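You operate a simulated robot arm through the tools that you are given. There is no shell and no other tool. Be economical: measure what you need, move in short steps, check, and stop when the job is done.

The job below is to be done with a simulated robot arm. You get a single attempt, and the scene is never put back.

JOB
The over lamp is lit: ease back to touch, lock the platen and run.
Fine: lock with the black lever, then switch on, start and let the run finish; leave the knobs as they stand; keep out of the yellow light guard.

Only the result counts: the job must be done as asked and must still hold three seconds after the hand-in. Knocking over, shifting, dropping, spilling or breaking anything else fails it.

ROBOT AND FRAMES
A 7-joint arm with a two-finger parallel gripper, fixed in place. Base frame: the origin is at the foot of the arm, x ahead of it, y to its left, z up; the work surface is at about z = 75. Readings come in cm, degrees, newtons and seconds.
With the tool pointing down near the work surface it reaches from about 10 to 68 cm from the base axis. Its first joint turns from -115.0 to 115.0 degrees. Payload 3.91 kg.
The TCP is the grasp point between the finger pads, 3 cm short of the fingertips. In the tool frame z runs along the fingers and y along their closing line. The gripper opens to 11 cm. The fingers are 2 cm wide and 1 cm thick; the gripper's body (4.8 by 11.2 cm) begins 5.5 cm behind the TCP.
Orientation is that of the tool frame in the base frame, as a unit quaternion [x, y, z, w]. With the fingers straight down and closing along the base's y, the tool's x points along the base's -x, its y along +y and its z along -z.

CONTROLS
- The arm moves only by the tool servo_tool. Its argument "targets" is one flat list of numbers, 6 for each row, row after row: the shift along the tool's x, y, z in cm, then the turn, a rotation vector about the tool's x, y, z in rad. In form: [x, y, z, ax, ay, az, x, y, z, ax, ay, az, ...]. A call has 1 to 12 rows; each row is the pose to reach, as a shift and turn from the pose commanded when the call began, along the tool's axes at that moment. "jaw" is the finger opening in cm, from 0 to 11, set as the call begins (left out, the last holds). A row lasts 0.2 s, in which the tool goes at most 5 cm and 8.6 degrees; a call with a longer step from one row to the next is refused whole, and so is a gripper value outside its range. Where a pose cannot be reached the arm comes as near as it can. A force on the tool above 40 N (or 10 N above the force at the start of the call, whichever is more), or a blocked arm, ends the call early, and 0.2 s more pass. The fingers move at their own pace (about 10.8 cm/s each) and stop on an object; they squeeze with about 42 N. The grip force told is the motor's: it shows also when the fingers shut on nothing. Time passes only in rows, and 0.2 s behind the last, so rows that repeat a pose let the fingers close. It gives the time, the measured TCP pose, the force on the tool (base axes), the opening and the grip force at its end, in the units of the frame above (readings bear some noise), with the torque about the TCP (base axes, N m) and any sound that the robot's microphone picked up.
- Cameras (640 x 400 px; columns grow to the right, rows downward): "scene" is fixed at [21.98, -49.97, 161.35]; the picture's right is [0.99, -0.16, 0.00], its down [-0.07, -0.41, -0.91] and it looks along [0.14, 0.90, -0.41] (base axes); focal length 299 px, centre (320, 200). "wrist" rides on the gripper at [7.2, 1.7, -10.3] in the tool frame; the picture's right is [-0.23, 0.97, 0.00], its down [-0.76, -0.18, -0.62] and it looks along [-0.61, -0.14, 0.78] (tool axes); focal length 222 px, centre (320, 200).
- get_image(camera): a new picture of that camera. The clock stands still meanwhile.
- move_column(by): slides the trunk up (or, below 0, down) by that many cm; the arm rides with it, the base frame stays. It gives what a move gives, with no picture.
- point_at(camera, pixels): for up to 12 pixels [column, row] of the newest picture of that camera ("zoom" is the newest enlarged one), the place [x, y, z] in the base frame of the surface seen there, good to about 0.3 cm. The clock stands still meanwhile.
- inspect(camera, box): a new picture of the part [left, top, right, bottom] of that camera's present view, enlarged. The clock stands still meanwhile.
- job_done(): hands the job in; it is judged then, once.

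Go step by step. Measure first, check grasps and placings, and put right what went wrong. The budget is 80 turns and 34 pictures, counting those below and the enlarged ones. Unless the task says otherwise, let go and move clear before handing in, and close with one line.

The tools are called after "Request:" by a JSON object that holds its "op" and its "data". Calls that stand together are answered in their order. servo_tool: Moves the arm, as the interface text tells. Its arguments: {"type":"object","properties":{"targets":{"type":"array","items":{"type":"number"}},"jaw":{"type":"number"}},"required":["targets"]} The other tools are called the same way: move_column (by) slides the trunk up or down; get_image (camera) takes a picture; point_at (camera, pixels) gives the place of the surface under pixels of a picture; inspect (camera, box) takes an enlarged picture of a part of a camera's view; job_done () hands the job in.

At the start:

```text
t: 0.0
eef_pos: [27.07, 29.32, 153.87]
tcp_rot: [-0.001, 1.0, 0.0, 0.0]
ft_force: [-0.8, -0.8, 0.1]
ft_torque: [-0.01, 0.02, 0.0]
grip_width: 11.02
gripper_force: 0.0
trunk travel left (down, up): [-92.5, 6.5]
```

scene: 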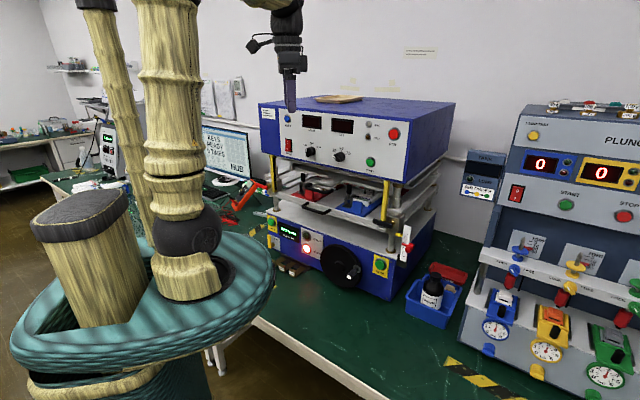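
wrist: 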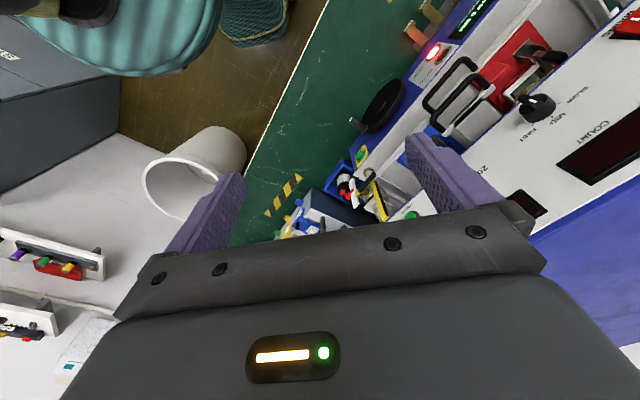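

The scene shows a blue press around (350,200), with a lit red lamp at (307,248) and a black handwheel at (341,266). I'll enlarge both parts.

Request:
{"op": "inspect", "data": {"camera": "scene", "box": [250, 170, 430, 300]}}

Request:
{"op": "inspect", "data": {"camera": "scene", "box": [255, 90, 435, 205]}}

```text
3.08 times, centred on (340, 235) of scene
```

zoom: 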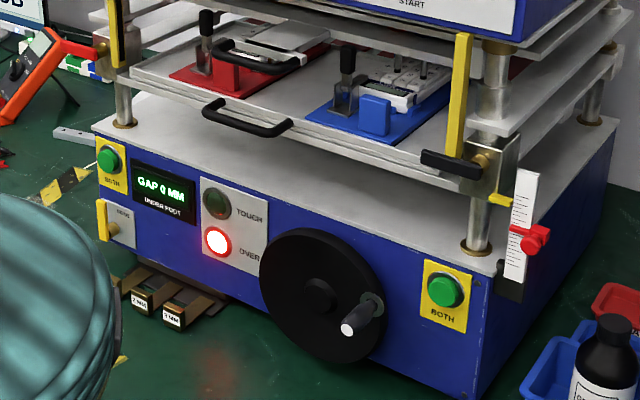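

```text
3.48 times, centred on (345, 148) of scene
```

zoom: 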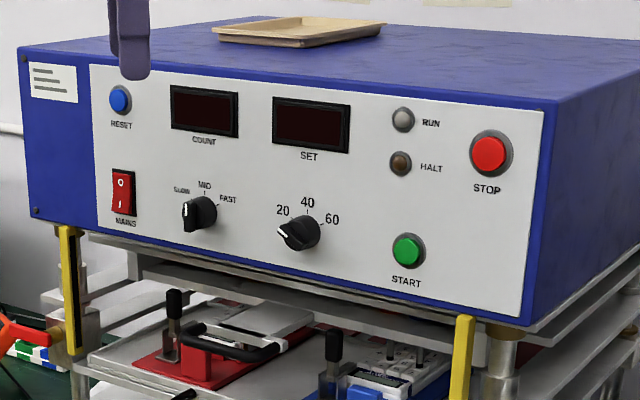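

The upper panel shows MAINS (123,193), START (408,250) and the knobs. I'll get their positions, then enlarge the lever and wheel more.

Request:
{"op": "point_at", "data": {"camera": "zoom", "pixels": [[123, 183], [121, 205], [408, 250], [425, 252], [489, 153], [100, 250], [520, 300], [100, 80], [66, 300], [464, 360], [540, 120], [200, 215]]}}

Request:
{"op": "inspect", "data": {"camera": "scene", "box": [360, 175, 430, 275]}}

Request:
{"op": "inspect", "data": {"camera": "scene", "box": [260, 165, 370, 295]}}

```text
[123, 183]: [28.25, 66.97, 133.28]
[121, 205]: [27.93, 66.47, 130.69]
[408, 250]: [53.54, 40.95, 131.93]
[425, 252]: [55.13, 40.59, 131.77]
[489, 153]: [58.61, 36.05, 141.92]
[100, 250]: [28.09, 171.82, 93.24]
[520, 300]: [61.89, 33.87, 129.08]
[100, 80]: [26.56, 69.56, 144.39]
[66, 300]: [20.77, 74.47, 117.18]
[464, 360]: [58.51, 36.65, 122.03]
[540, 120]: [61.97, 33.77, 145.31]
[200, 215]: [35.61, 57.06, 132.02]
```

```text
4.00 times, centred on (395, 225) of scene
```

zoom: 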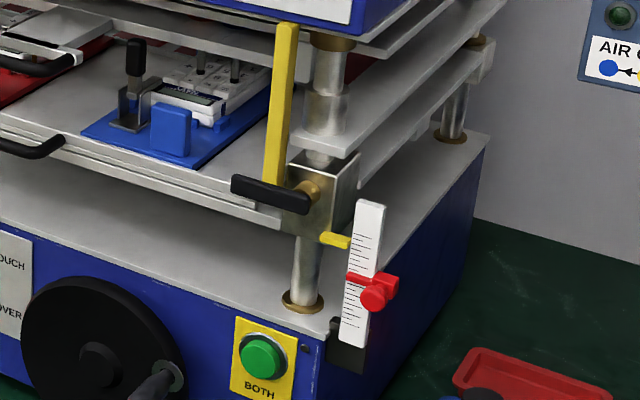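

```text
3.08 times, centred on (315, 230) of scene
```

zoom: 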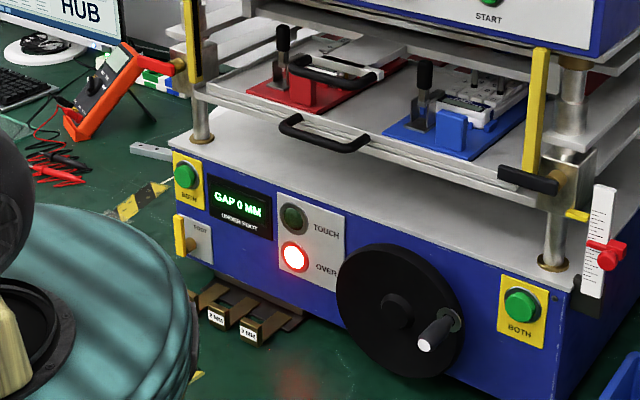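

The black lever is at (270,190) on the right front clamp, and the wheel handle is at (435,335). I'll get positions from this latest enlargement.

Request:
{"op": "point_at", "data": {"camera": "zoom", "pixels": [[425, 346], [437, 332], [452, 318], [396, 312], [370, 290], [505, 176], [530, 183], [555, 190], [568, 172], [537, 110], [398, 367], [398, 250]]}}

Request:
{"op": "point_at", "data": {"camera": "zoom", "pixels": [[345, 310], [455, 345], [522, 305], [180, 230], [580, 215], [600, 255], [330, 145], [240, 205], [295, 255], [400, 205], [370, 175], [192, 40]]}}

```text
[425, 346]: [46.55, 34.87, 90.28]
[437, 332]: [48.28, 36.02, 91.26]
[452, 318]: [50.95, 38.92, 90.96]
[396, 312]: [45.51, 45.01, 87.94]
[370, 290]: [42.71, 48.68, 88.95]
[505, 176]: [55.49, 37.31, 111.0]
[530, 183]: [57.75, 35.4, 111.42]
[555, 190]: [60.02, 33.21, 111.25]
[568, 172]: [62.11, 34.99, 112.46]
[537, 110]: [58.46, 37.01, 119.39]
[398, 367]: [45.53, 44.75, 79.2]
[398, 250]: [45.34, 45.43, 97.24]
```

```text
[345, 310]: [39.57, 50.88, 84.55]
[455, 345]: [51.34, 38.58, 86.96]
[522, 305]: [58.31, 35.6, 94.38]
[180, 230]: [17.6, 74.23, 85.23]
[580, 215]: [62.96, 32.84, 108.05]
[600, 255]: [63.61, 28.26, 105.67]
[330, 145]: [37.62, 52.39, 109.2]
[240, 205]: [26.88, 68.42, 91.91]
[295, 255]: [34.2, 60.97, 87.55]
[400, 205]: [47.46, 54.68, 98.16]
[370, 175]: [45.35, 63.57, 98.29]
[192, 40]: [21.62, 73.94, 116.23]
```

The machine front faces the base diagonally, with outward normal about (-0.70,-0.72). The handle runs along the normal at (48,36.5,91), and the black lever lies horizontal at z≈111. I'll zoom in for the lock markings.

Request:
{"op": "inspect", "data": {"camera": "scene", "box": [375, 205, 415, 265]}}

Request:
{"op": "inspect", "data": {"camera": "scene", "box": [255, 165, 345, 225]}}

Request:
{"op": "inspect", "data": {"camera": "wrist", "box": [330, 0, 640, 230]}}

```text
6.67 times, centred on (395, 235) of scene
```

zoom: 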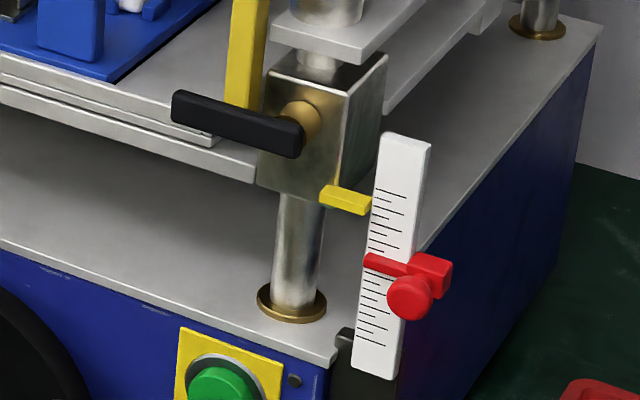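

```text
6.67 times, centred on (300, 195) of scene
```

zoom: 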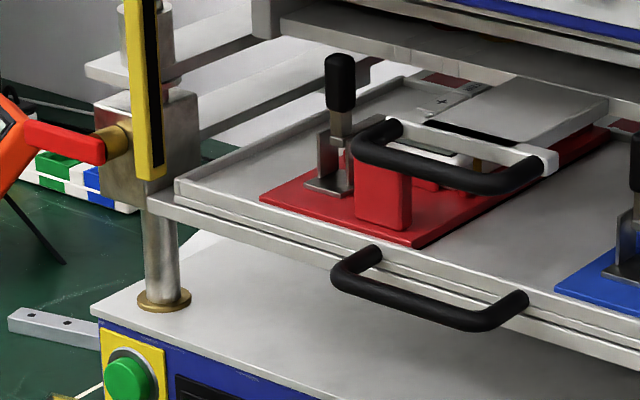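

```text
1.74 times, centred on (485, 115) of wrist
```

zoom: 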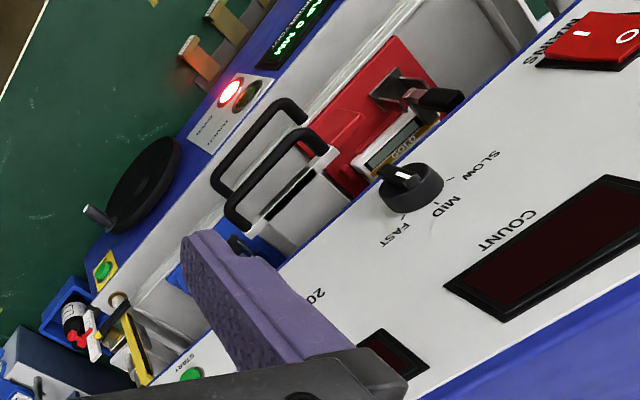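

The left clamp has a red lever and the right one a black lever at (240,125) in that zoom, so only the black one gets touched. I'll first yaw the tool so its closing line runs along the machine normal.

Request:
{"op": "servo_tool", "data": {"targets": [0, 0, 0, 0, 0, 0.13, 0, 0, 0, 0, 0, 0.26, 0, 0, 0, 0, 0, 0.39, 0, 0, 0, 0, 0, 0.52, 0, 0, 0, 0, 0, 0.65, 0, 0, 0, 0, 0, 0.7704], "jaw": 5}}

```text
t: 1.4
eef_pos: [27.06, 29.36, 153.87]
tcp_rot: [0.377, 0.926, 0.001, 0.0]
ft_force: [0.5, -0.4, 0.2]
ft_torque: [0.03, 0.02, 0.01]
grip_width: 5.01
gripper_force: 0.0
trunk travel left (down, up): [-92.5, 6.5]
```

The yaw is done. Next I'll pitch the tool to horizontal.

Request:
{"op": "servo_tool", "data": {"targets": [0, 0, 0, -0.143, 0, 0, 0, 0, 0, -0.286, 0, 0, 0, 0, 0, -0.429, 0, 0, 0, 0, 0, -0.572, 0, 0, 0, 0, 0, -0.715, 0, 0, 0, 0, 0, -0.858, 0, 0, 0, 0, 0, -1.0, 0, 0, 0, 0, 0, -1.143, 0, 0, 0, 0, 0, -1.286, 0, 0, 0, 0, 0, -1.429, 0, 0, 0, 0, 0, -1.5708, 0, 0]}}

```text
t: 3.8
eef_pos: [28.76, 32.78, 154.01]
tcp_rot: [0.266, 0.655, 0.655, 0.266]
ft_force: [-0.5, 0.8, -0.5]
ft_torque: [-0.01, -0.01, -0.04]
grip_width: 5.0
gripper_force: 0.1
out of reach, approached as far as the arm can: row 6, 7, 8, 9, 10, 11
trunk travel left (down, up): [-92.5, 6.5]
```

The tool is horizontal with d≈43 cm along the normal, clear of the machine (handle tip at d≈57). I'll lower the trunk part way.

Request:
{"op": "move_column", "data": {"by": -40}}

Request:
{"op": "get_image", "data": {"camera": "scene"}}

Request:
{"op": "get_image", "data": {"camera": "wrist"}}

```text
t: 7.6
eef_pos: [28.8, 32.5, 114.16]
tcp_rot: [0.266, 0.656, 0.655, 0.266]
ft_force: [0.5, 0.2, -0.3]
ft_torque: [0.02, 0.03, 0.0]
grip_width: 5.01
gripper_force: 0.1
trunk travel left (down, up): [-52.5, 46.5]
```

```text
24 pictures are left
```

scene: 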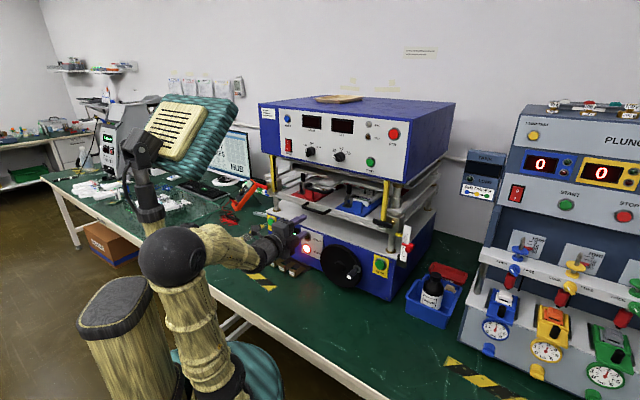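

```text
23 pictures are left
```

wrist: 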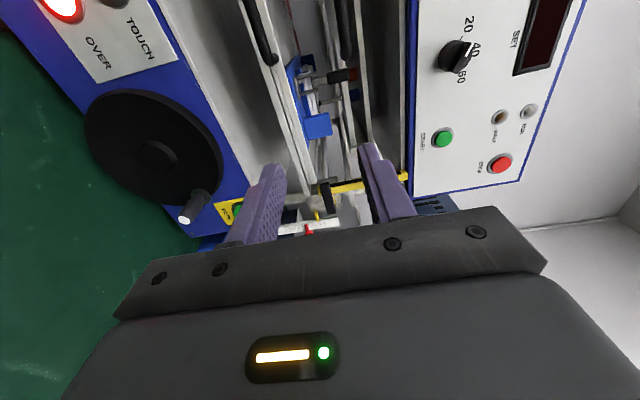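

The wrist view shows the wheel handle at (190,210) and the hub at (157,152). I'll measure both from here.

Request:
{"op": "point_at", "data": {"camera": "wrist", "pixels": [[186, 215], [193, 207], [201, 197], [158, 152], [95, 130], [222, 165], [328, 198], [335, 186], [345, 190], [442, 139], [498, 164], [120, 95]]}}

```text
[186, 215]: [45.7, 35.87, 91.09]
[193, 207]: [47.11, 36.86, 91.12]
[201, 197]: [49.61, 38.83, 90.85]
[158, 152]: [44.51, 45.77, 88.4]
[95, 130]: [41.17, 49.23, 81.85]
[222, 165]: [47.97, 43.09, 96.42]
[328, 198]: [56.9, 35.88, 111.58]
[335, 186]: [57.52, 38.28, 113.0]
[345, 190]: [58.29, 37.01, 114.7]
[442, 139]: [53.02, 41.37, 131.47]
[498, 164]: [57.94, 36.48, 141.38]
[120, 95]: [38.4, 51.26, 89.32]
```

Handle centre is at about s=8.6, z=90.8, d=57.5–63.4, and the wheel axis is at s≈1.0, z≈88.2. I'll lower the trunk 23.3 cm, then move across.

Request:
{"op": "move_column", "data": {"by": -23.3}}

Request:
{"op": "servo_tool", "data": {"targets": [-3.5, 0, 2.5, 0, 0, 0, -7, 0, 5, 0, 0, 0, -10.57, 0, 7, 0, 0, 0, -10.57, 0, 9, 0, 0, 0], "jaw": 5}}

Request:
{"op": "get_image", "data": {"camera": "wrist"}}

```text
t: 10.1
eef_pos: [28.88, 32.51, 90.85]
tcp_rot: [0.266, 0.656, 0.655, 0.264]
ft_force: [-0.8, 0.5, 0.2]
ft_torque: [-0.02, 0.02, 0.0]
grip_width: 5.03
gripper_force: 0.1
trunk travel left (down, up): [-29.2, 69.8]
```

```text
t: 11.1
eef_pos: [42.61, 31.67, 90.7]
tcp_rot: [0.265, 0.656, 0.655, 0.265]
ft_force: [-0.8, 0.2, -0.2]
ft_torque: [-0.04, -0.01, 0.0]
grip_width: 5.01
gripper_force: 0.0
trunk travel left (down, up): [-29.2, 69.8]
```

```text
22 pictures are left
```

wrist: 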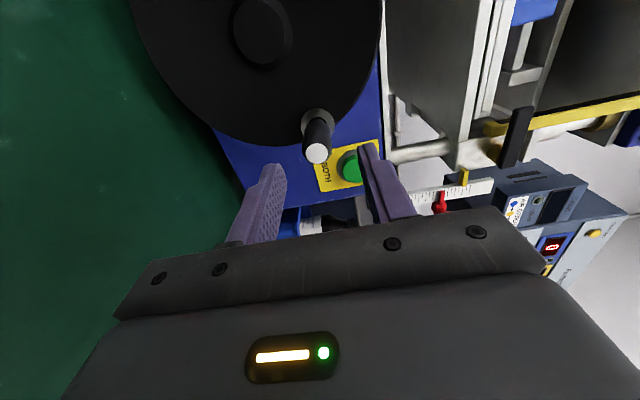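

The handle end at (317,152) lies between the fingers and the TCP is at d=52.4, so I'll advance 7 cm.

Request:
{"op": "servo_tool", "data": {"targets": [0, 0, 2.5, 0, 0, 0, 0, 0, 5, 0, 0, 0, 0, 0, 7, 0, 0, 0]}}

Request:
{"op": "get_image", "data": {"camera": "wrist"}}

```text
t: 11.9
eef_pos: [47.55, 36.53, 90.97]
tcp_rot: [0.265, 0.655, 0.656, 0.265]
ft_force: [-0.8, -0.4, 0.5]
ft_torque: [-0.01, 0.04, -0.03]
grip_width: 5.0
gripper_force: 0.1
trunk travel left (down, up): [-29.2, 69.8]
```

```text
21 pictures are left
```

wrist: 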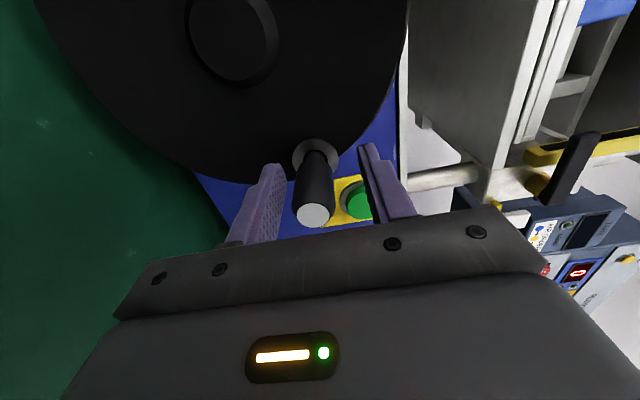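

Handle sits centrally between the pads, so I'll close on it.

Request:
{"op": "servo_tool", "data": {"targets": [0, 0, 0, 0, 0, 0, 0, 0, 0, 0, 0, 0, 0, 0, 0, 0, 0, 0], "jaw": 1}}

Request:
{"op": "inspect", "data": {"camera": "scene", "box": [260, 190, 420, 290]}}

```text
t: 12.7
eef_pos: [47.56, 36.66, 90.7]
tcp_rot: [0.266, 0.655, 0.655, 0.265]
ft_force: [-1.3, 1.5, -5.8]
ft_torque: [0.25, -0.45, 0.4]
grip_width: 2.37
gripper_force: 44.8
trunk travel left (down, up): [-29.2, 69.8]
```

```text
4.00 times, centred on (340, 240) of scene
```

zoom: 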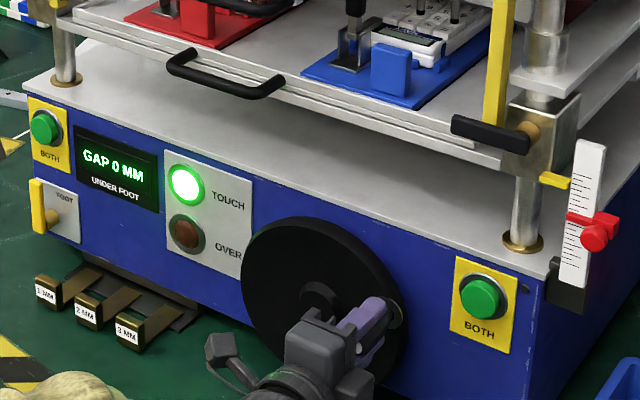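

TOUCH is now lit at (187,185) and OVER is dark: closing on the handle nudged the wheel back slightly. I'll release and check that it holds.

Request:
{"op": "servo_tool", "data": {"targets": [0, 0, 0, 0, 0, 0, 0, 0, 0, 0, 0, 0, 0, 0, 0, 0, 0, 0], "jaw": 5}}

Request:
{"op": "inspect", "data": {"camera": "scene", "box": [260, 190, 420, 290]}}

```text
t: 13.5
eef_pos: [47.56, 36.61, 90.78]
tcp_rot: [0.266, 0.656, 0.654, 0.265]
ft_force: [0.7, 0.4, 0.1]
ft_torque: [-0.02, -0.01, 0.03]
grip_width: 5.02
gripper_force: 0.1
trunk travel left (down, up): [-29.2, 69.8]
```

```text
4.00 times, centred on (340, 240) of scene
```

zoom: 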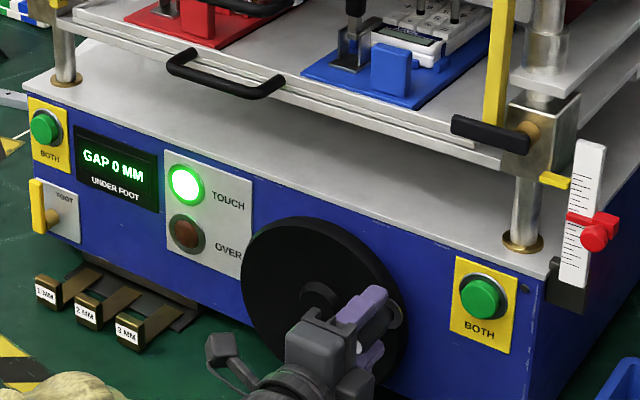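

TOUCH holds with the fingers off. I'll back out, raise the trunk to lever height and move across in front of the lever.

Request:
{"op": "servo_tool", "data": {"targets": [0, 0, -3, 0, 0, 0, 0, 0, -6, 0, 0, 0, 0, 0, -9, 0, 0, 0], "jaw": 5}}

Request:
{"op": "move_column", "data": {"by": 20.5}}

Request:
{"op": "servo_tool", "data": {"targets": [-3.5, 0, 1, 0, 0, 0, -6.3, 0, 3, 0, 0, 0, -6.3, 0, 5, 0, 0, 0], "jaw": 4}}

Request:
{"op": "get_image", "data": {"camera": "wrist"}}

```text
t: 14.3
eef_pos: [41.18, 29.98, 90.71]
tcp_rot: [0.266, 0.656, 0.654, 0.265]
ft_force: [-1.1, -0.2, 0.0]
ft_torque: [0.03, -0.02, 0.01]
grip_width: 5.03
gripper_force: 0.1
trunk travel left (down, up): [-29.2, 69.8]
```

```text
t: 16.5
eef_pos: [41.27, 29.97, 111.31]
tcp_rot: [0.266, 0.656, 0.655, 0.265]
ft_force: [-0.8, -0.2, 0.7]
ft_torque: [-0.01, -0.01, 0.01]
grip_width: 5.02
gripper_force: 0.0
trunk travel left (down, up): [-49.7, 49.3]
```

```text
t: 17.3
eef_pos: [49.36, 28.98, 111.12]
tcp_rot: [0.265, 0.656, 0.655, 0.265]
ft_force: [0.0, 0.0, 0.6]
ft_torque: [-0.01, -0.01, 0.01]
grip_width: 4.0
gripper_force: 0.1
trunk travel left (down, up): [-49.7, 49.3]
```

```text
18 pictures are left
```

wrist: 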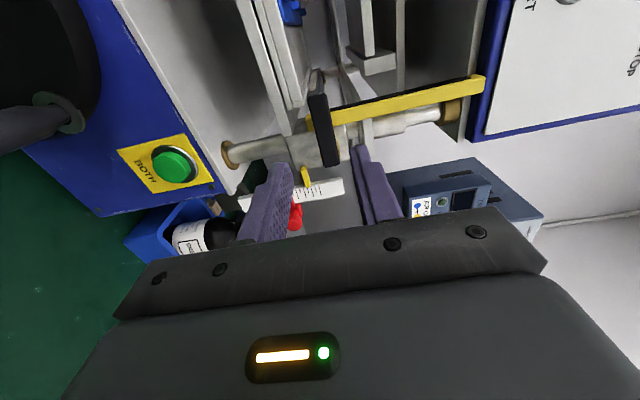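

Request:
{"op": "point_at", "data": {"camera": "wrist", "pixels": [[318, 78], [320, 100], [326, 120], [328, 150], [330, 163], [312, 120], [335, 125], [345, 112], [310, 130], [305, 145]]}}

```text
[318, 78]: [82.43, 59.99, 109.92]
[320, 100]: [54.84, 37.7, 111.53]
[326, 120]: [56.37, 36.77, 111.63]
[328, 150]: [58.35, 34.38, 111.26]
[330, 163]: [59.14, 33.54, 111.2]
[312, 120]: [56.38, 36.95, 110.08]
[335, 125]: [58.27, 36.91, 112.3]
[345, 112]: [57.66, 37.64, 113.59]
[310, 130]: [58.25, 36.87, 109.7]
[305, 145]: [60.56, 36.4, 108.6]
```

The lever front is at d=65.2, z≈111.2, s 13–19.5, and the yellow bar stands behind it from d≈67. I'll advance so the tips stop at d≈66.1, then narrow the jaws around the lever.

Request:
{"op": "servo_tool", "data": {"targets": [0.5, 0.1, 3, 0, 0, 0, 0.5, 0.1, 6, 0, 0, 0, 0.5, 0.1, 7.9, 0, 0, 0], "jaw": 4}}

Request:
{"op": "servo_tool", "data": {"targets": [0, 0, 0, 0, 0, 0, 0, 0, 0, 0, 0, 0], "jaw": 2.4}}

Request:
{"op": "get_image", "data": {"camera": "wrist"}}

```text
t: 18.1
eef_pos: [54.53, 35.17, 111.06]
tcp_rot: [0.266, 0.656, 0.655, 0.265]
ft_force: [-0.5, 0.3, -0.6]
ft_torque: [0.02, -0.03, 0.0]
grip_width: 3.98
gripper_force: 0.0
trunk travel left (down, up): [-49.7, 49.3]
```

```text
t: 18.7
eef_pos: [54.53, 35.11, 111.13]
tcp_rot: [0.267, 0.655, 0.655, 0.265]
ft_force: [0.9, -0.1, 0.4]
ft_torque: [-0.01, -0.01, 0.01]
grip_width: 2.43
gripper_force: 0.0
trunk travel left (down, up): [-49.7, 49.3]
```

```text
17 pictures are left
```

wrist: 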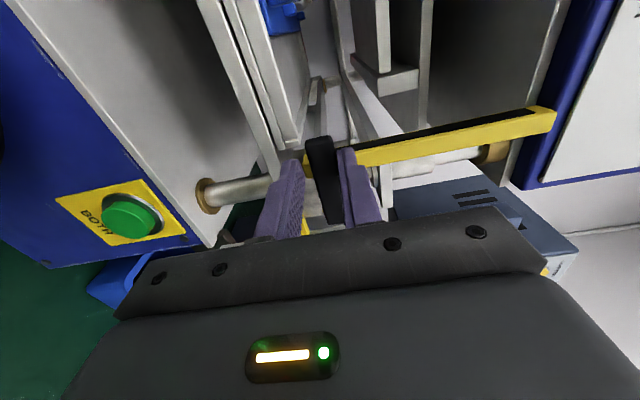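

The lever is between the fingertips and no force shows. I'll test with a small downward arc first.

Request:
{"op": "servo_tool", "data": {"targets": [-0.03, -0.53, 0, 0, 0, -0.1, -0.11, -1.05, 0, 0, 0, -0.2, -0.24, -1.57, 0, 0, 0, -0.3, -0.42, -2.06, 0, 0, 0, -0.4]}}

Request:
{"op": "inspect", "data": {"camera": "scene", "box": [260, 180, 420, 280]}}

```text
t: 19.6
eef_pos: [54.74, 34.9, 110.85]
tcp_rot: [0.16, 0.678, 0.614, 0.37]
ft_force: [6.4, 3.2, 18.5]
ft_torque: [0.48, -0.01, -0.35]
grip_width: 3.23
gripper_force: 8.9
trunk travel left (down, up): [-49.7, 49.3]
stopped in row 4: the force on the tool passed its limit at 43 N (the readings are from after the stop); the commanded pose is now the measured one
```

```text
4.00 times, centred on (340, 230) of scene
```

zoom: 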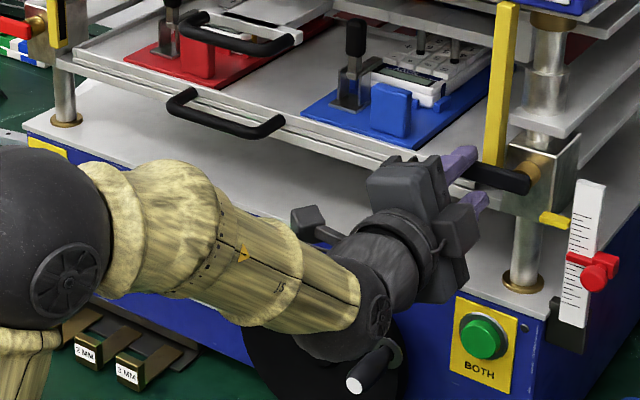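

The downward push met a stop at 43 N and the lever did not move, so locking must be upward. I'll undo the roll and return to the starting straddle.

Request:
{"op": "servo_tool", "data": {"targets": [0.07, 0.12, 0, 0, 0, 0.105, 0.13, 0.24, 0, 0, 0, 0.21, 0.2, 0.36, 0, 0, 0, 0.315], "jaw": 2.4}}

```text
t: 20.4
eef_pos: [54.39, 35.13, 110.53]
tcp_rot: [0.265, 0.65, 0.661, 0.267]
ft_force: [3.9, 3.7, 13.1]
ft_torque: [0.06, -0.22, 0.18]
grip_width: 3.03
gripper_force: 6.4
trunk travel left (down, up): [-49.7, 49.3]
```

Residual upward force is 13 N and the TCP sits a bit low at z=110.53. I'll raise it 0.6 cm and check.

Request:
{"op": "servo_tool", "data": {"targets": [0, 0.6, 0, 0, 0, 0, 0, 0.6, 0, 0, 0, 0], "jaw": 2.4}}

```text
t: 20.9
eef_pos: [54.6, 35.02, 111.07]
tcp_rot: [0.268, 0.65, 0.659, 0.267]
ft_force: [1.6, -0.3, 0.4]
ft_torque: [-0.01, 0.02, 0.03]
grip_width: 2.4
gripper_force: 0.1
trunk travel left (down, up): [-49.7, 49.3]
```

Free again. Now a trial upward arc.

Request:
{"op": "servo_tool", "data": {"targets": [-0.03, 0.53, 0, 0, 0, 0.1, -0.11, 1.05, 0, 0, 0, 0.2, -0.24, 1.57, 0, 0, 0, 0.3, -0.42, 2.06, 0, 0, 0, 0.4]}}

```text
t: 21.9
eef_pos: [54.86, 34.81, 113.4]
tcp_rot: [0.39, 0.582, 0.701, 0.131]
ft_force: [-0.5, 0.1, -1.3]
ft_torque: [-0.01, 0.02, 0.03]
grip_width: 2.42
gripper_force: 0.7
trunk travel left (down, up): [-49.7, 49.3]
```

The lever follows with little resistance. I'll continue the arc until it meets the end stop.

Request:
{"op": "servo_tool", "data": {"targets": [-0.04, 0.63, 0, 0, 0, 0.12, -0.15, 1.26, 0, 0, 0, 0.24, -0.34, 1.87, 0, 0, 0, 0.36, -0.6, 2.45, 0, 0, 0, 0.48, -0.93, 2.99, 0, 0, 0, 0.6, -1.32, 3.49, 0, 0, 0, 0.72, -1.76, 3.95, 0, 0, 0, 0.84]}}

Request:
{"op": "inspect", "data": {"camera": "scene", "box": [260, 180, 420, 280]}}

```text
t: 23.6
eef_pos: [57.18, 32.57, 116.23]
tcp_rot: [0.593, 0.374, 0.693, -0.166]
ft_force: [0.3, 0.4, -0.4]
ft_torque: [-0.03, 0.02, 0.05]
grip_width: 2.41
gripper_force: 0.2
trunk travel left (down, up): [-49.7, 49.3]
```

```text
4.00 times, centred on (340, 230) of scene
```

zoom: 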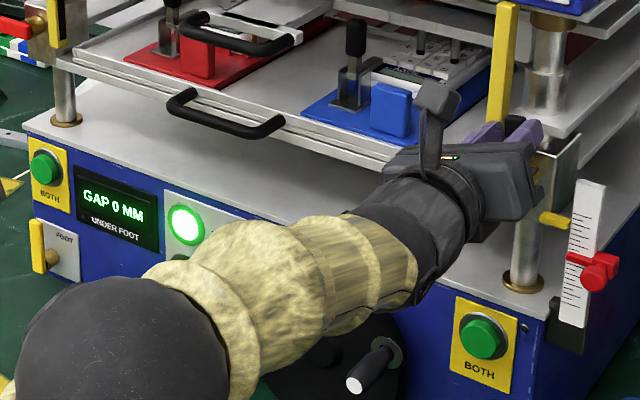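

Touch still lit at (185,225). The lever is hidden behind the hand, so I'll continue the arc gently to its stop.

Request:
{"op": "servo_tool", "data": {"targets": [-0.04, 0.63, 0, 0, 0, 0.12, -0.15, 1.26, 0, 0, 0, 0.24, -0.34, 1.87, 0, 0, 0, 0.36, -0.53, 2.3, 0, 0, 0, 0.45]}}

Request:
{"op": "get_image", "data": {"camera": "wrist"}}

```text
t: 24.6
eef_pos: [58.31, 31.46, 116.37]
tcp_rot: [0.662, 0.237, 0.636, -0.317]
ft_force: [-19.2, 15.2, -13.0]
ft_torque: [-0.53, -0.19, 0.67]
grip_width: 3.54
gripper_force: 11.1
trunk travel left (down, up): [-49.7, 49.3]
```

```text
14 pictures are left
```

wrist: 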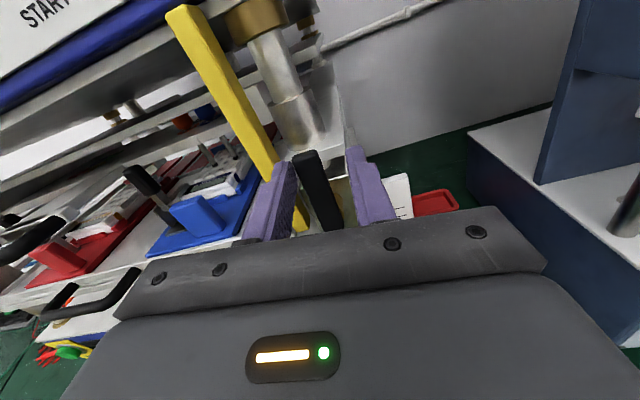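

The reaction force of about 24 N shows the lever at its upper stop. I'll open and back out straight.

Request:
{"op": "servo_tool", "data": {"targets": [0, -0.3, 0, 0, 0, 0, 0, -0.3, 0, 0, 0, 0], "jaw": 4.2}}

Request:
{"op": "servo_tool", "data": {"targets": [0, 0, -3, 0, 0, 0, 0, 0, -6, 0, 0, 0, 0, 0, -9, 0, 0, 0, 0, 0, -12, 0, 0, 0]}}

Request:
{"op": "get_image", "data": {"camera": "wrist"}}

```text
t: 25.1
eef_pos: [58.65, 31.11, 116.58]
tcp_rot: [0.662, 0.23, 0.64, -0.316]
ft_force: [-4.1, 7.8, -1.1]
ft_torque: [-0.11, -0.01, 0.08]
grip_width: 4.52
gripper_force: 3.7
trunk travel left (down, up): [-49.7, 49.3]
```

```text
t: 26.1
eef_pos: [50.27, 22.5, 116.25]
tcp_rot: [0.662, 0.232, 0.639, -0.316]
ft_force: [0.2, -1.0, 0.2]
ft_torque: [0.03, -0.01, 0.03]
grip_width: 4.23
gripper_force: 0.0
trunk travel left (down, up): [-49.7, 49.3]
```

```text
13 pictures are left
```

wrist: 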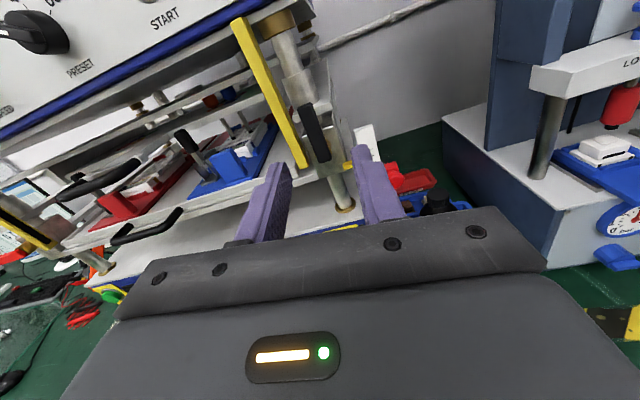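

The lever at (315,130) now stands vertical, parallel to the guard bar, so it is locked. Next is MAINS: straighten the roll, close the fingers, raise the trunk and travel left at d≈51.

Request:
{"op": "servo_tool", "data": {"targets": [0, 0, 0, 0, 0, -0.122, 0, 0, 0, 0, 0, -0.122], "jaw": 0}}

Request:
{"op": "move_column", "data": {"by": 14.1}}

Request:
{"op": "servo_tool", "data": {"targets": [0, -4.6, 0, 0, 0, 0, 0, -9.2, 0, 0, 0, 0, 0, -13.8, 0, 0, 0, 0, 0, -18.4, 0, 0, 0, 0, 0, -23, 0, 0, 0, 0, 0, -27.6, 0, 0, 0, 0, 0, -32.2, 0, 0, 0, 0, 0, -36.8, 0, 0, 0, 0, 0, -41.4, 0, 0, 0, 0, 0, -44, 0, 0, 0, 0, 0, -46.6, 0, 0, 0, 0]}}

Request:
{"op": "get_image", "data": {"camera": "wrist"}}

```text
t: 26.8
eef_pos: [50.24, 22.53, 116.21]
tcp_rot: [0.646, 0.273, 0.656, -0.277]
ft_force: [0.3, -0.2, -0.4]
ft_torque: [-0.03, 0.02, -0.01]
grip_width: 0.0
gripper_force: 37.7
trunk travel left (down, up): [-49.7, 49.3]
```

```text
t: 28.4
eef_pos: [50.28, 22.54, 130.38]
tcp_rot: [0.647, 0.272, 0.657, -0.277]
ft_force: [-0.4, 0.0, 0.2]
ft_torque: [-0.01, 0.01, 0.01]
grip_width: 0.0
gripper_force: 38.0
trunk travel left (down, up): [-63.8, 35.2]
```

```text
t: 30.8
eef_pos: [17.08, 55.12, 130.33]
tcp_rot: [0.646, 0.272, 0.657, -0.277]
ft_force: [-0.2, 0.4, 0.0]
ft_torque: [0.02, -0.03, -0.01]
grip_width: 0.02
gripper_force: 37.2
trunk travel left (down, up): [-63.8, 35.2]
```

```text
12 pictures are left
```

wrist: 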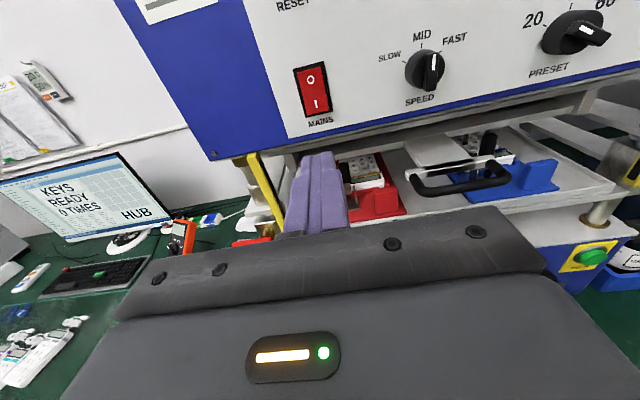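

The MAINS rocker sits at (313,90) with O on top and I at the bottom. I'll measure it and START's row.

Request:
{"op": "point_at", "data": {"camera": "wrist", "pixels": [[311, 80], [316, 102], [318, 110], [308, 70], [285, 100], [340, 95], [300, 130], [420, 130]]}}

```text
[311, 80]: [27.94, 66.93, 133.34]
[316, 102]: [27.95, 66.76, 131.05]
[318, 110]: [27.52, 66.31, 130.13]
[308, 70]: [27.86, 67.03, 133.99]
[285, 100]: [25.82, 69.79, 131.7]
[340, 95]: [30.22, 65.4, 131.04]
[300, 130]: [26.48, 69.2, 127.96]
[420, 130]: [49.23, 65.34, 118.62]
```

The I half protrudes at (27.6,66.4,130.4), so the switch is off. I'll advance to just in front of it, then press it.

Request:
{"op": "servo_tool", "data": {"targets": [0.3, -0.3, 4, 0, 0, 0, 0.3, -0.3, 8, 0, 0, 0, 0.3, -0.3, 11, 0, 0, 0]}}

Request:
{"op": "servo_tool", "data": {"targets": [0, 0, 0.7, 0, 0, 0, 0, 0, 1.4, 0, 0, 0, 0, 0, 2, 0, 0, 0, 0, 0, 2.5, 0, 0, 0]}}

Request:
{"op": "get_image", "data": {"camera": "wrist"}}

```text
t: 31.6
eef_pos: [24.35, 63.25, 130.78]
tcp_rot: [0.647, 0.272, 0.656, -0.277]
ft_force: [0.7, 0.1, -0.3]
ft_torque: [-0.03, 0.0, 0.0]
grip_width: 0.02
gripper_force: 37.7
trunk travel left (down, up): [-63.8, 35.2]
```

```text
t: 32.6
eef_pos: [25.68, 64.71, 130.82]
tcp_rot: [0.646, 0.274, 0.655, -0.278]
ft_force: [-18.8, -30.3, -18.3]
ft_torque: [-0.06, 0.22, -0.28]
grip_width: 0.0
gripper_force: 38.1
trunk travel left (down, up): [-63.8, 35.2]
heard: click
```

```text
11 pictures are left
```

wrist: 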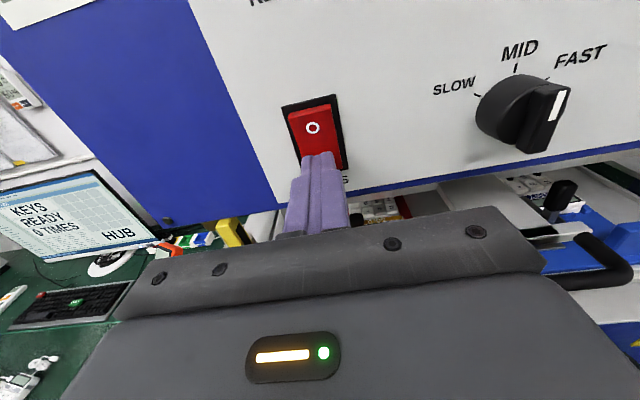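

A click was heard and the rocker's top now stands out. I'll retreat and check displays and lamps from the scene camera.

Request:
{"op": "servo_tool", "data": {"targets": [0, 0, -3, 0, 0, 0, 0, 0, -6, 0, 0, 0, 0, 0, -9, 0, 0, 0, 0, 0, -12, 0, 0, 0]}}

Request:
{"op": "inspect", "data": {"camera": "scene", "box": [255, 95, 435, 285]}}

```text
t: 33.6
eef_pos: [17.68, 56.34, 130.7]
tcp_rot: [0.647, 0.272, 0.657, -0.277]
ft_force: [-0.6, 0.5, 0.6]
ft_torque: [-0.04, 0.0, 0.01]
grip_width: 0.0
gripper_force: 36.9
trunk travel left (down, up): [-63.8, 35.2]
```

```text
2.11 times, centred on (345, 190) of scene
```

zoom: 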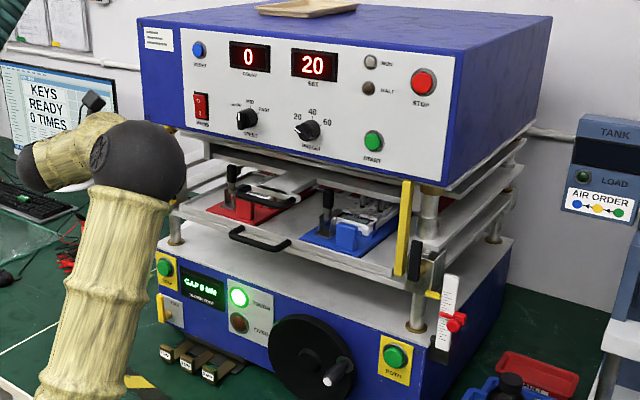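

Power is on (COUNT 0, SET 20), TOUCH is lit and the lever is up. Moving right to START.

Request:
{"op": "servo_tool", "data": {"targets": [0, 4.5, 0, 0, 0, 0, 0, 9, 0, 0, 0, 0, 0, 13.5, 0, 0, 0, 0, 0, 18, 0, 0, 0, 0, 0, 22.5, 0, 0, 0, 0, 0, 27, 0, 0, 0, 0, 0, 31.5, 0, 0, 0, 0, 0.5, 34, 0, 0, 0, 0, 0.9, 36.1, 0, 0, 0, 0]}}

Request:
{"op": "get_image", "data": {"camera": "wrist"}}

```text
t: 35.6
eef_pos: [43.39, 31.19, 131.62]
tcp_rot: [0.646, 0.273, 0.657, -0.277]
ft_force: [0.5, -0.5, -0.3]
ft_torque: [-0.01, 0.01, 0.0]
grip_width: 0.0
gripper_force: 37.6
trunk travel left (down, up): [-63.8, 35.2]
```

```text
9 pictures are left
```

wrist: 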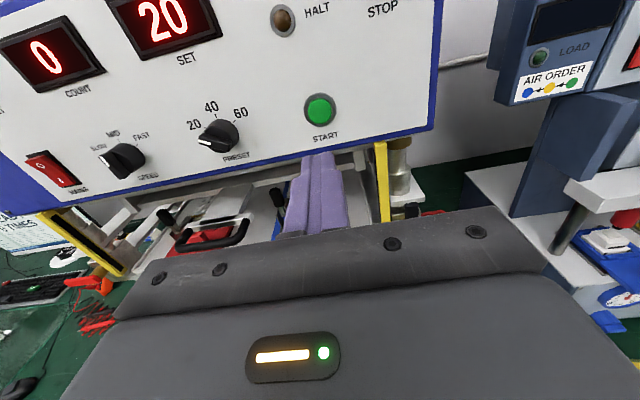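

Request:
{"op": "point_at", "data": {"camera": "wrist", "pixels": [[319, 109], [308, 112], [331, 108], [318, 98], [320, 122], [345, 120]]}}

```text
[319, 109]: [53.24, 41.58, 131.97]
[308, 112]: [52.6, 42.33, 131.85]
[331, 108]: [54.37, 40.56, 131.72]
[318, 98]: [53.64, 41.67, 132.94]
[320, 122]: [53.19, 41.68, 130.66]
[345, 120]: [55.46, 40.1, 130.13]
```

START centre is at (53.4,41.5,131.8), straight ahead. I'll approach and press.

Request:
{"op": "servo_tool", "data": {"targets": [0.1, 0, 4, 0, 0, 0, 0.1, 0, 8, 0, 0, 0, 0.1, 0, 10.3, 0, 0, 0]}}

Request:
{"op": "servo_tool", "data": {"targets": [0, 0, 0.6, 0, 0, 0, 0, 0, 1.2, 0, 0, 0, 0, 0, 1.7, 0, 0, 0]}}

```text
t: 36.4
eef_pos: [50.87, 38.71, 131.84]
tcp_rot: [0.647, 0.272, 0.657, -0.277]
ft_force: [0.7, 0.0, 0.0]
ft_torque: [-0.03, 0.01, -0.05]
grip_width: 0.0
gripper_force: 37.8
trunk travel left (down, up): [-63.8, 35.2]
```

```text
t: 37.2
eef_pos: [51.66, 39.59, 131.94]
tcp_rot: [0.647, 0.272, 0.656, -0.277]
ft_force: [-18.3, -18.7, -10.6]
ft_torque: [-0.33, 0.29, 0.01]
grip_width: 0.0
gripper_force: 38.0
trunk travel left (down, up): [-63.8, 35.2]
heard: click
```

A click was heard. I'll withdraw well clear of the guard and look at the run.

Request:
{"op": "servo_tool", "data": {"targets": [0, 0, -4, 0, 0, 0, 0, 0, -8, 0, 0, 0, 0, 0, -12, 0, 0, 0]}}

Request:
{"op": "get_image", "data": {"camera": "wrist"}}

```text
t: 38.0
eef_pos: [43.43, 31.0, 131.84]
tcp_rot: [0.646, 0.272, 0.657, -0.277]
ft_force: [0.2, 0.0, 0.9]
ft_torque: [-0.03, 0.04, 0.02]
grip_width: 0.0
gripper_force: 38.1
trunk travel left (down, up): [-63.8, 35.2]
```

```text
8 pictures are left
```

wrist: 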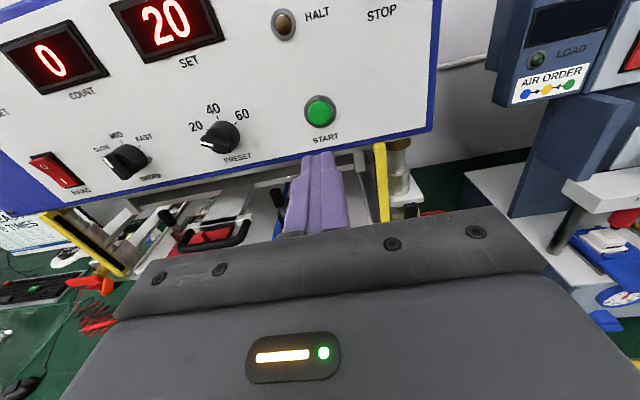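

COUNT is still 0 and RUN is out of this view. I'll wait about 2.5 s and look from the scene camera.

Request:
{"op": "servo_tool", "data": {"targets": [0, 0, 0, 0, 0, 0, 0, 0, 0, 0, 0, 0, 0, 0, 0, 0, 0, 0, 0, 0, 0, 0, 0, 0, 0, 0, 0, 0, 0, 0, 0, 0, 0, 0, 0, 0, 0, 0, 0, 0, 0, 0, 0, 0, 0, 0, 0, 0, 0, 0, 0, 0, 0, 0, 0, 0, 0, 0, 0, 0, 0, 0, 0, 0, 0, 0]}}

Request:
{"op": "inspect", "data": {"camera": "scene", "box": [255, 95, 435, 285]}}

```text
t: 40.4
eef_pos: [43.37, 31.14, 131.81]
tcp_rot: [0.646, 0.273, 0.657, -0.278]
ft_force: [0.6, 0.0, -0.3]
ft_torque: [-0.01, -0.01, -0.05]
grip_width: 0.0
gripper_force: 37.8
trunk travel left (down, up): [-63.8, 35.2]
```

```text
2.11 times, centred on (345, 190) of scene
```

zoom: 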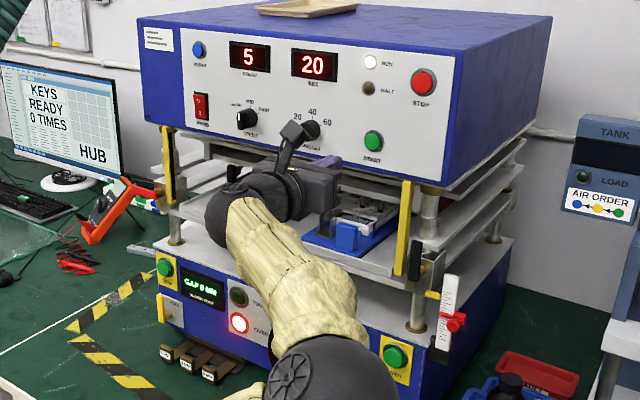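

RUN is lit and COUNT is 5 of 20; OVER lit at (239,322) may just be the moving stroke. I'll wait it out without moving.

Request:
{"op": "servo_tool", "data": {"targets": [0, 0, 0, 0, 0, 0, 0, 0, 0, 0, 0, 0, 0, 0, 0, 0, 0, 0, 0, 0, 0, 0, 0, 0, 0, 0, 0, 0, 0, 0, 0, 0, 0, 0, 0, 0, 0, 0, 0, 0, 0, 0, 0, 0, 0, 0, 0, 0, 0, 0, 0, 0, 0, 0, 0, 0, 0, 0, 0, 0, 0, 0, 0, 0, 0, 0, 0, 0, 0, 0, 0, 0]}}

Request:
{"op": "servo_tool", "data": {"targets": [0, 0, 0, 0, 0, 0, 0, 0, 0, 0, 0, 0, 0, 0, 0, 0, 0, 0, 0, 0, 0, 0, 0, 0, 0, 0, 0, 0, 0, 0, 0, 0, 0, 0, 0, 0, 0, 0, 0, 0, 0, 0, 0, 0, 0, 0, 0, 0, 0, 0, 0, 0, 0, 0, 0, 0, 0, 0, 0, 0, 0, 0, 0, 0, 0, 0, 0, 0, 0, 0, 0, 0]}}

Request:
{"op": "servo_tool", "data": {"targets": [0, 0, 0, 0, 0, 0, 0, 0, 0, 0, 0, 0, 0, 0, 0, 0, 0, 0, 0, 0, 0, 0, 0, 0, 0, 0, 0, 0, 0, 0, 0, 0, 0, 0, 0, 0, 0, 0, 0, 0, 0, 0, 0, 0, 0, 0, 0, 0, 0, 0, 0, 0, 0, 0, 0, 0, 0, 0, 0, 0, 0, 0, 0, 0, 0, 0, 0, 0, 0, 0, 0, 0]}}

Request:
{"op": "inspect", "data": {"camera": "scene", "box": [255, 95, 435, 285]}}

```text
t: 43.0
eef_pos: [43.41, 31.02, 131.73]
tcp_rot: [0.647, 0.272, 0.657, -0.276]
ft_force: [-0.1, -0.2, -0.1]
ft_torque: [0.02, -0.01, -0.02]
grip_width: 0.0
gripper_force: 38.1
trunk travel left (down, up): [-63.8, 35.2]
```

```text
t: 45.6
eef_pos: [43.44, 31.1, 131.71]
tcp_rot: [0.647, 0.271, 0.657, -0.276]
ft_force: [0.5, -0.9, 0.0]
ft_torque: [0.02, -0.06, 0.0]
grip_width: 0.03
gripper_force: 37.8
trunk travel left (down, up): [-63.8, 35.2]
```

```text
t: 48.2
eef_pos: [43.4, 31.13, 131.77]
tcp_rot: [0.647, 0.272, 0.656, -0.277]
ft_force: [-0.1, -0.4, 0.5]
ft_torque: [0.01, 0.02, 0.03]
grip_width: 0.01
gripper_force: 37.9
trunk travel left (down, up): [-63.8, 35.2]
```

```text
2.11 times, centred on (345, 190) of scene
```

zoom: 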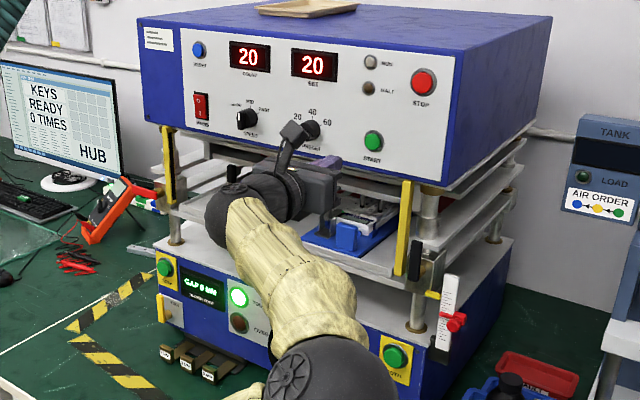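

The run has finished: COUNT is 20 of 20, RUN and HALT are dark, TOUCH is lit, the lever is up and the arm is clear. Handing in.

Request:
{"op": "job_done", "data": {}}

```text
The job is handed in.
```

The job is done: the platen was eased back to TOUCH and locked with the black lever, the machine was switched on and started, and the run finished at 20 of 20 with the knobs left as they stood.
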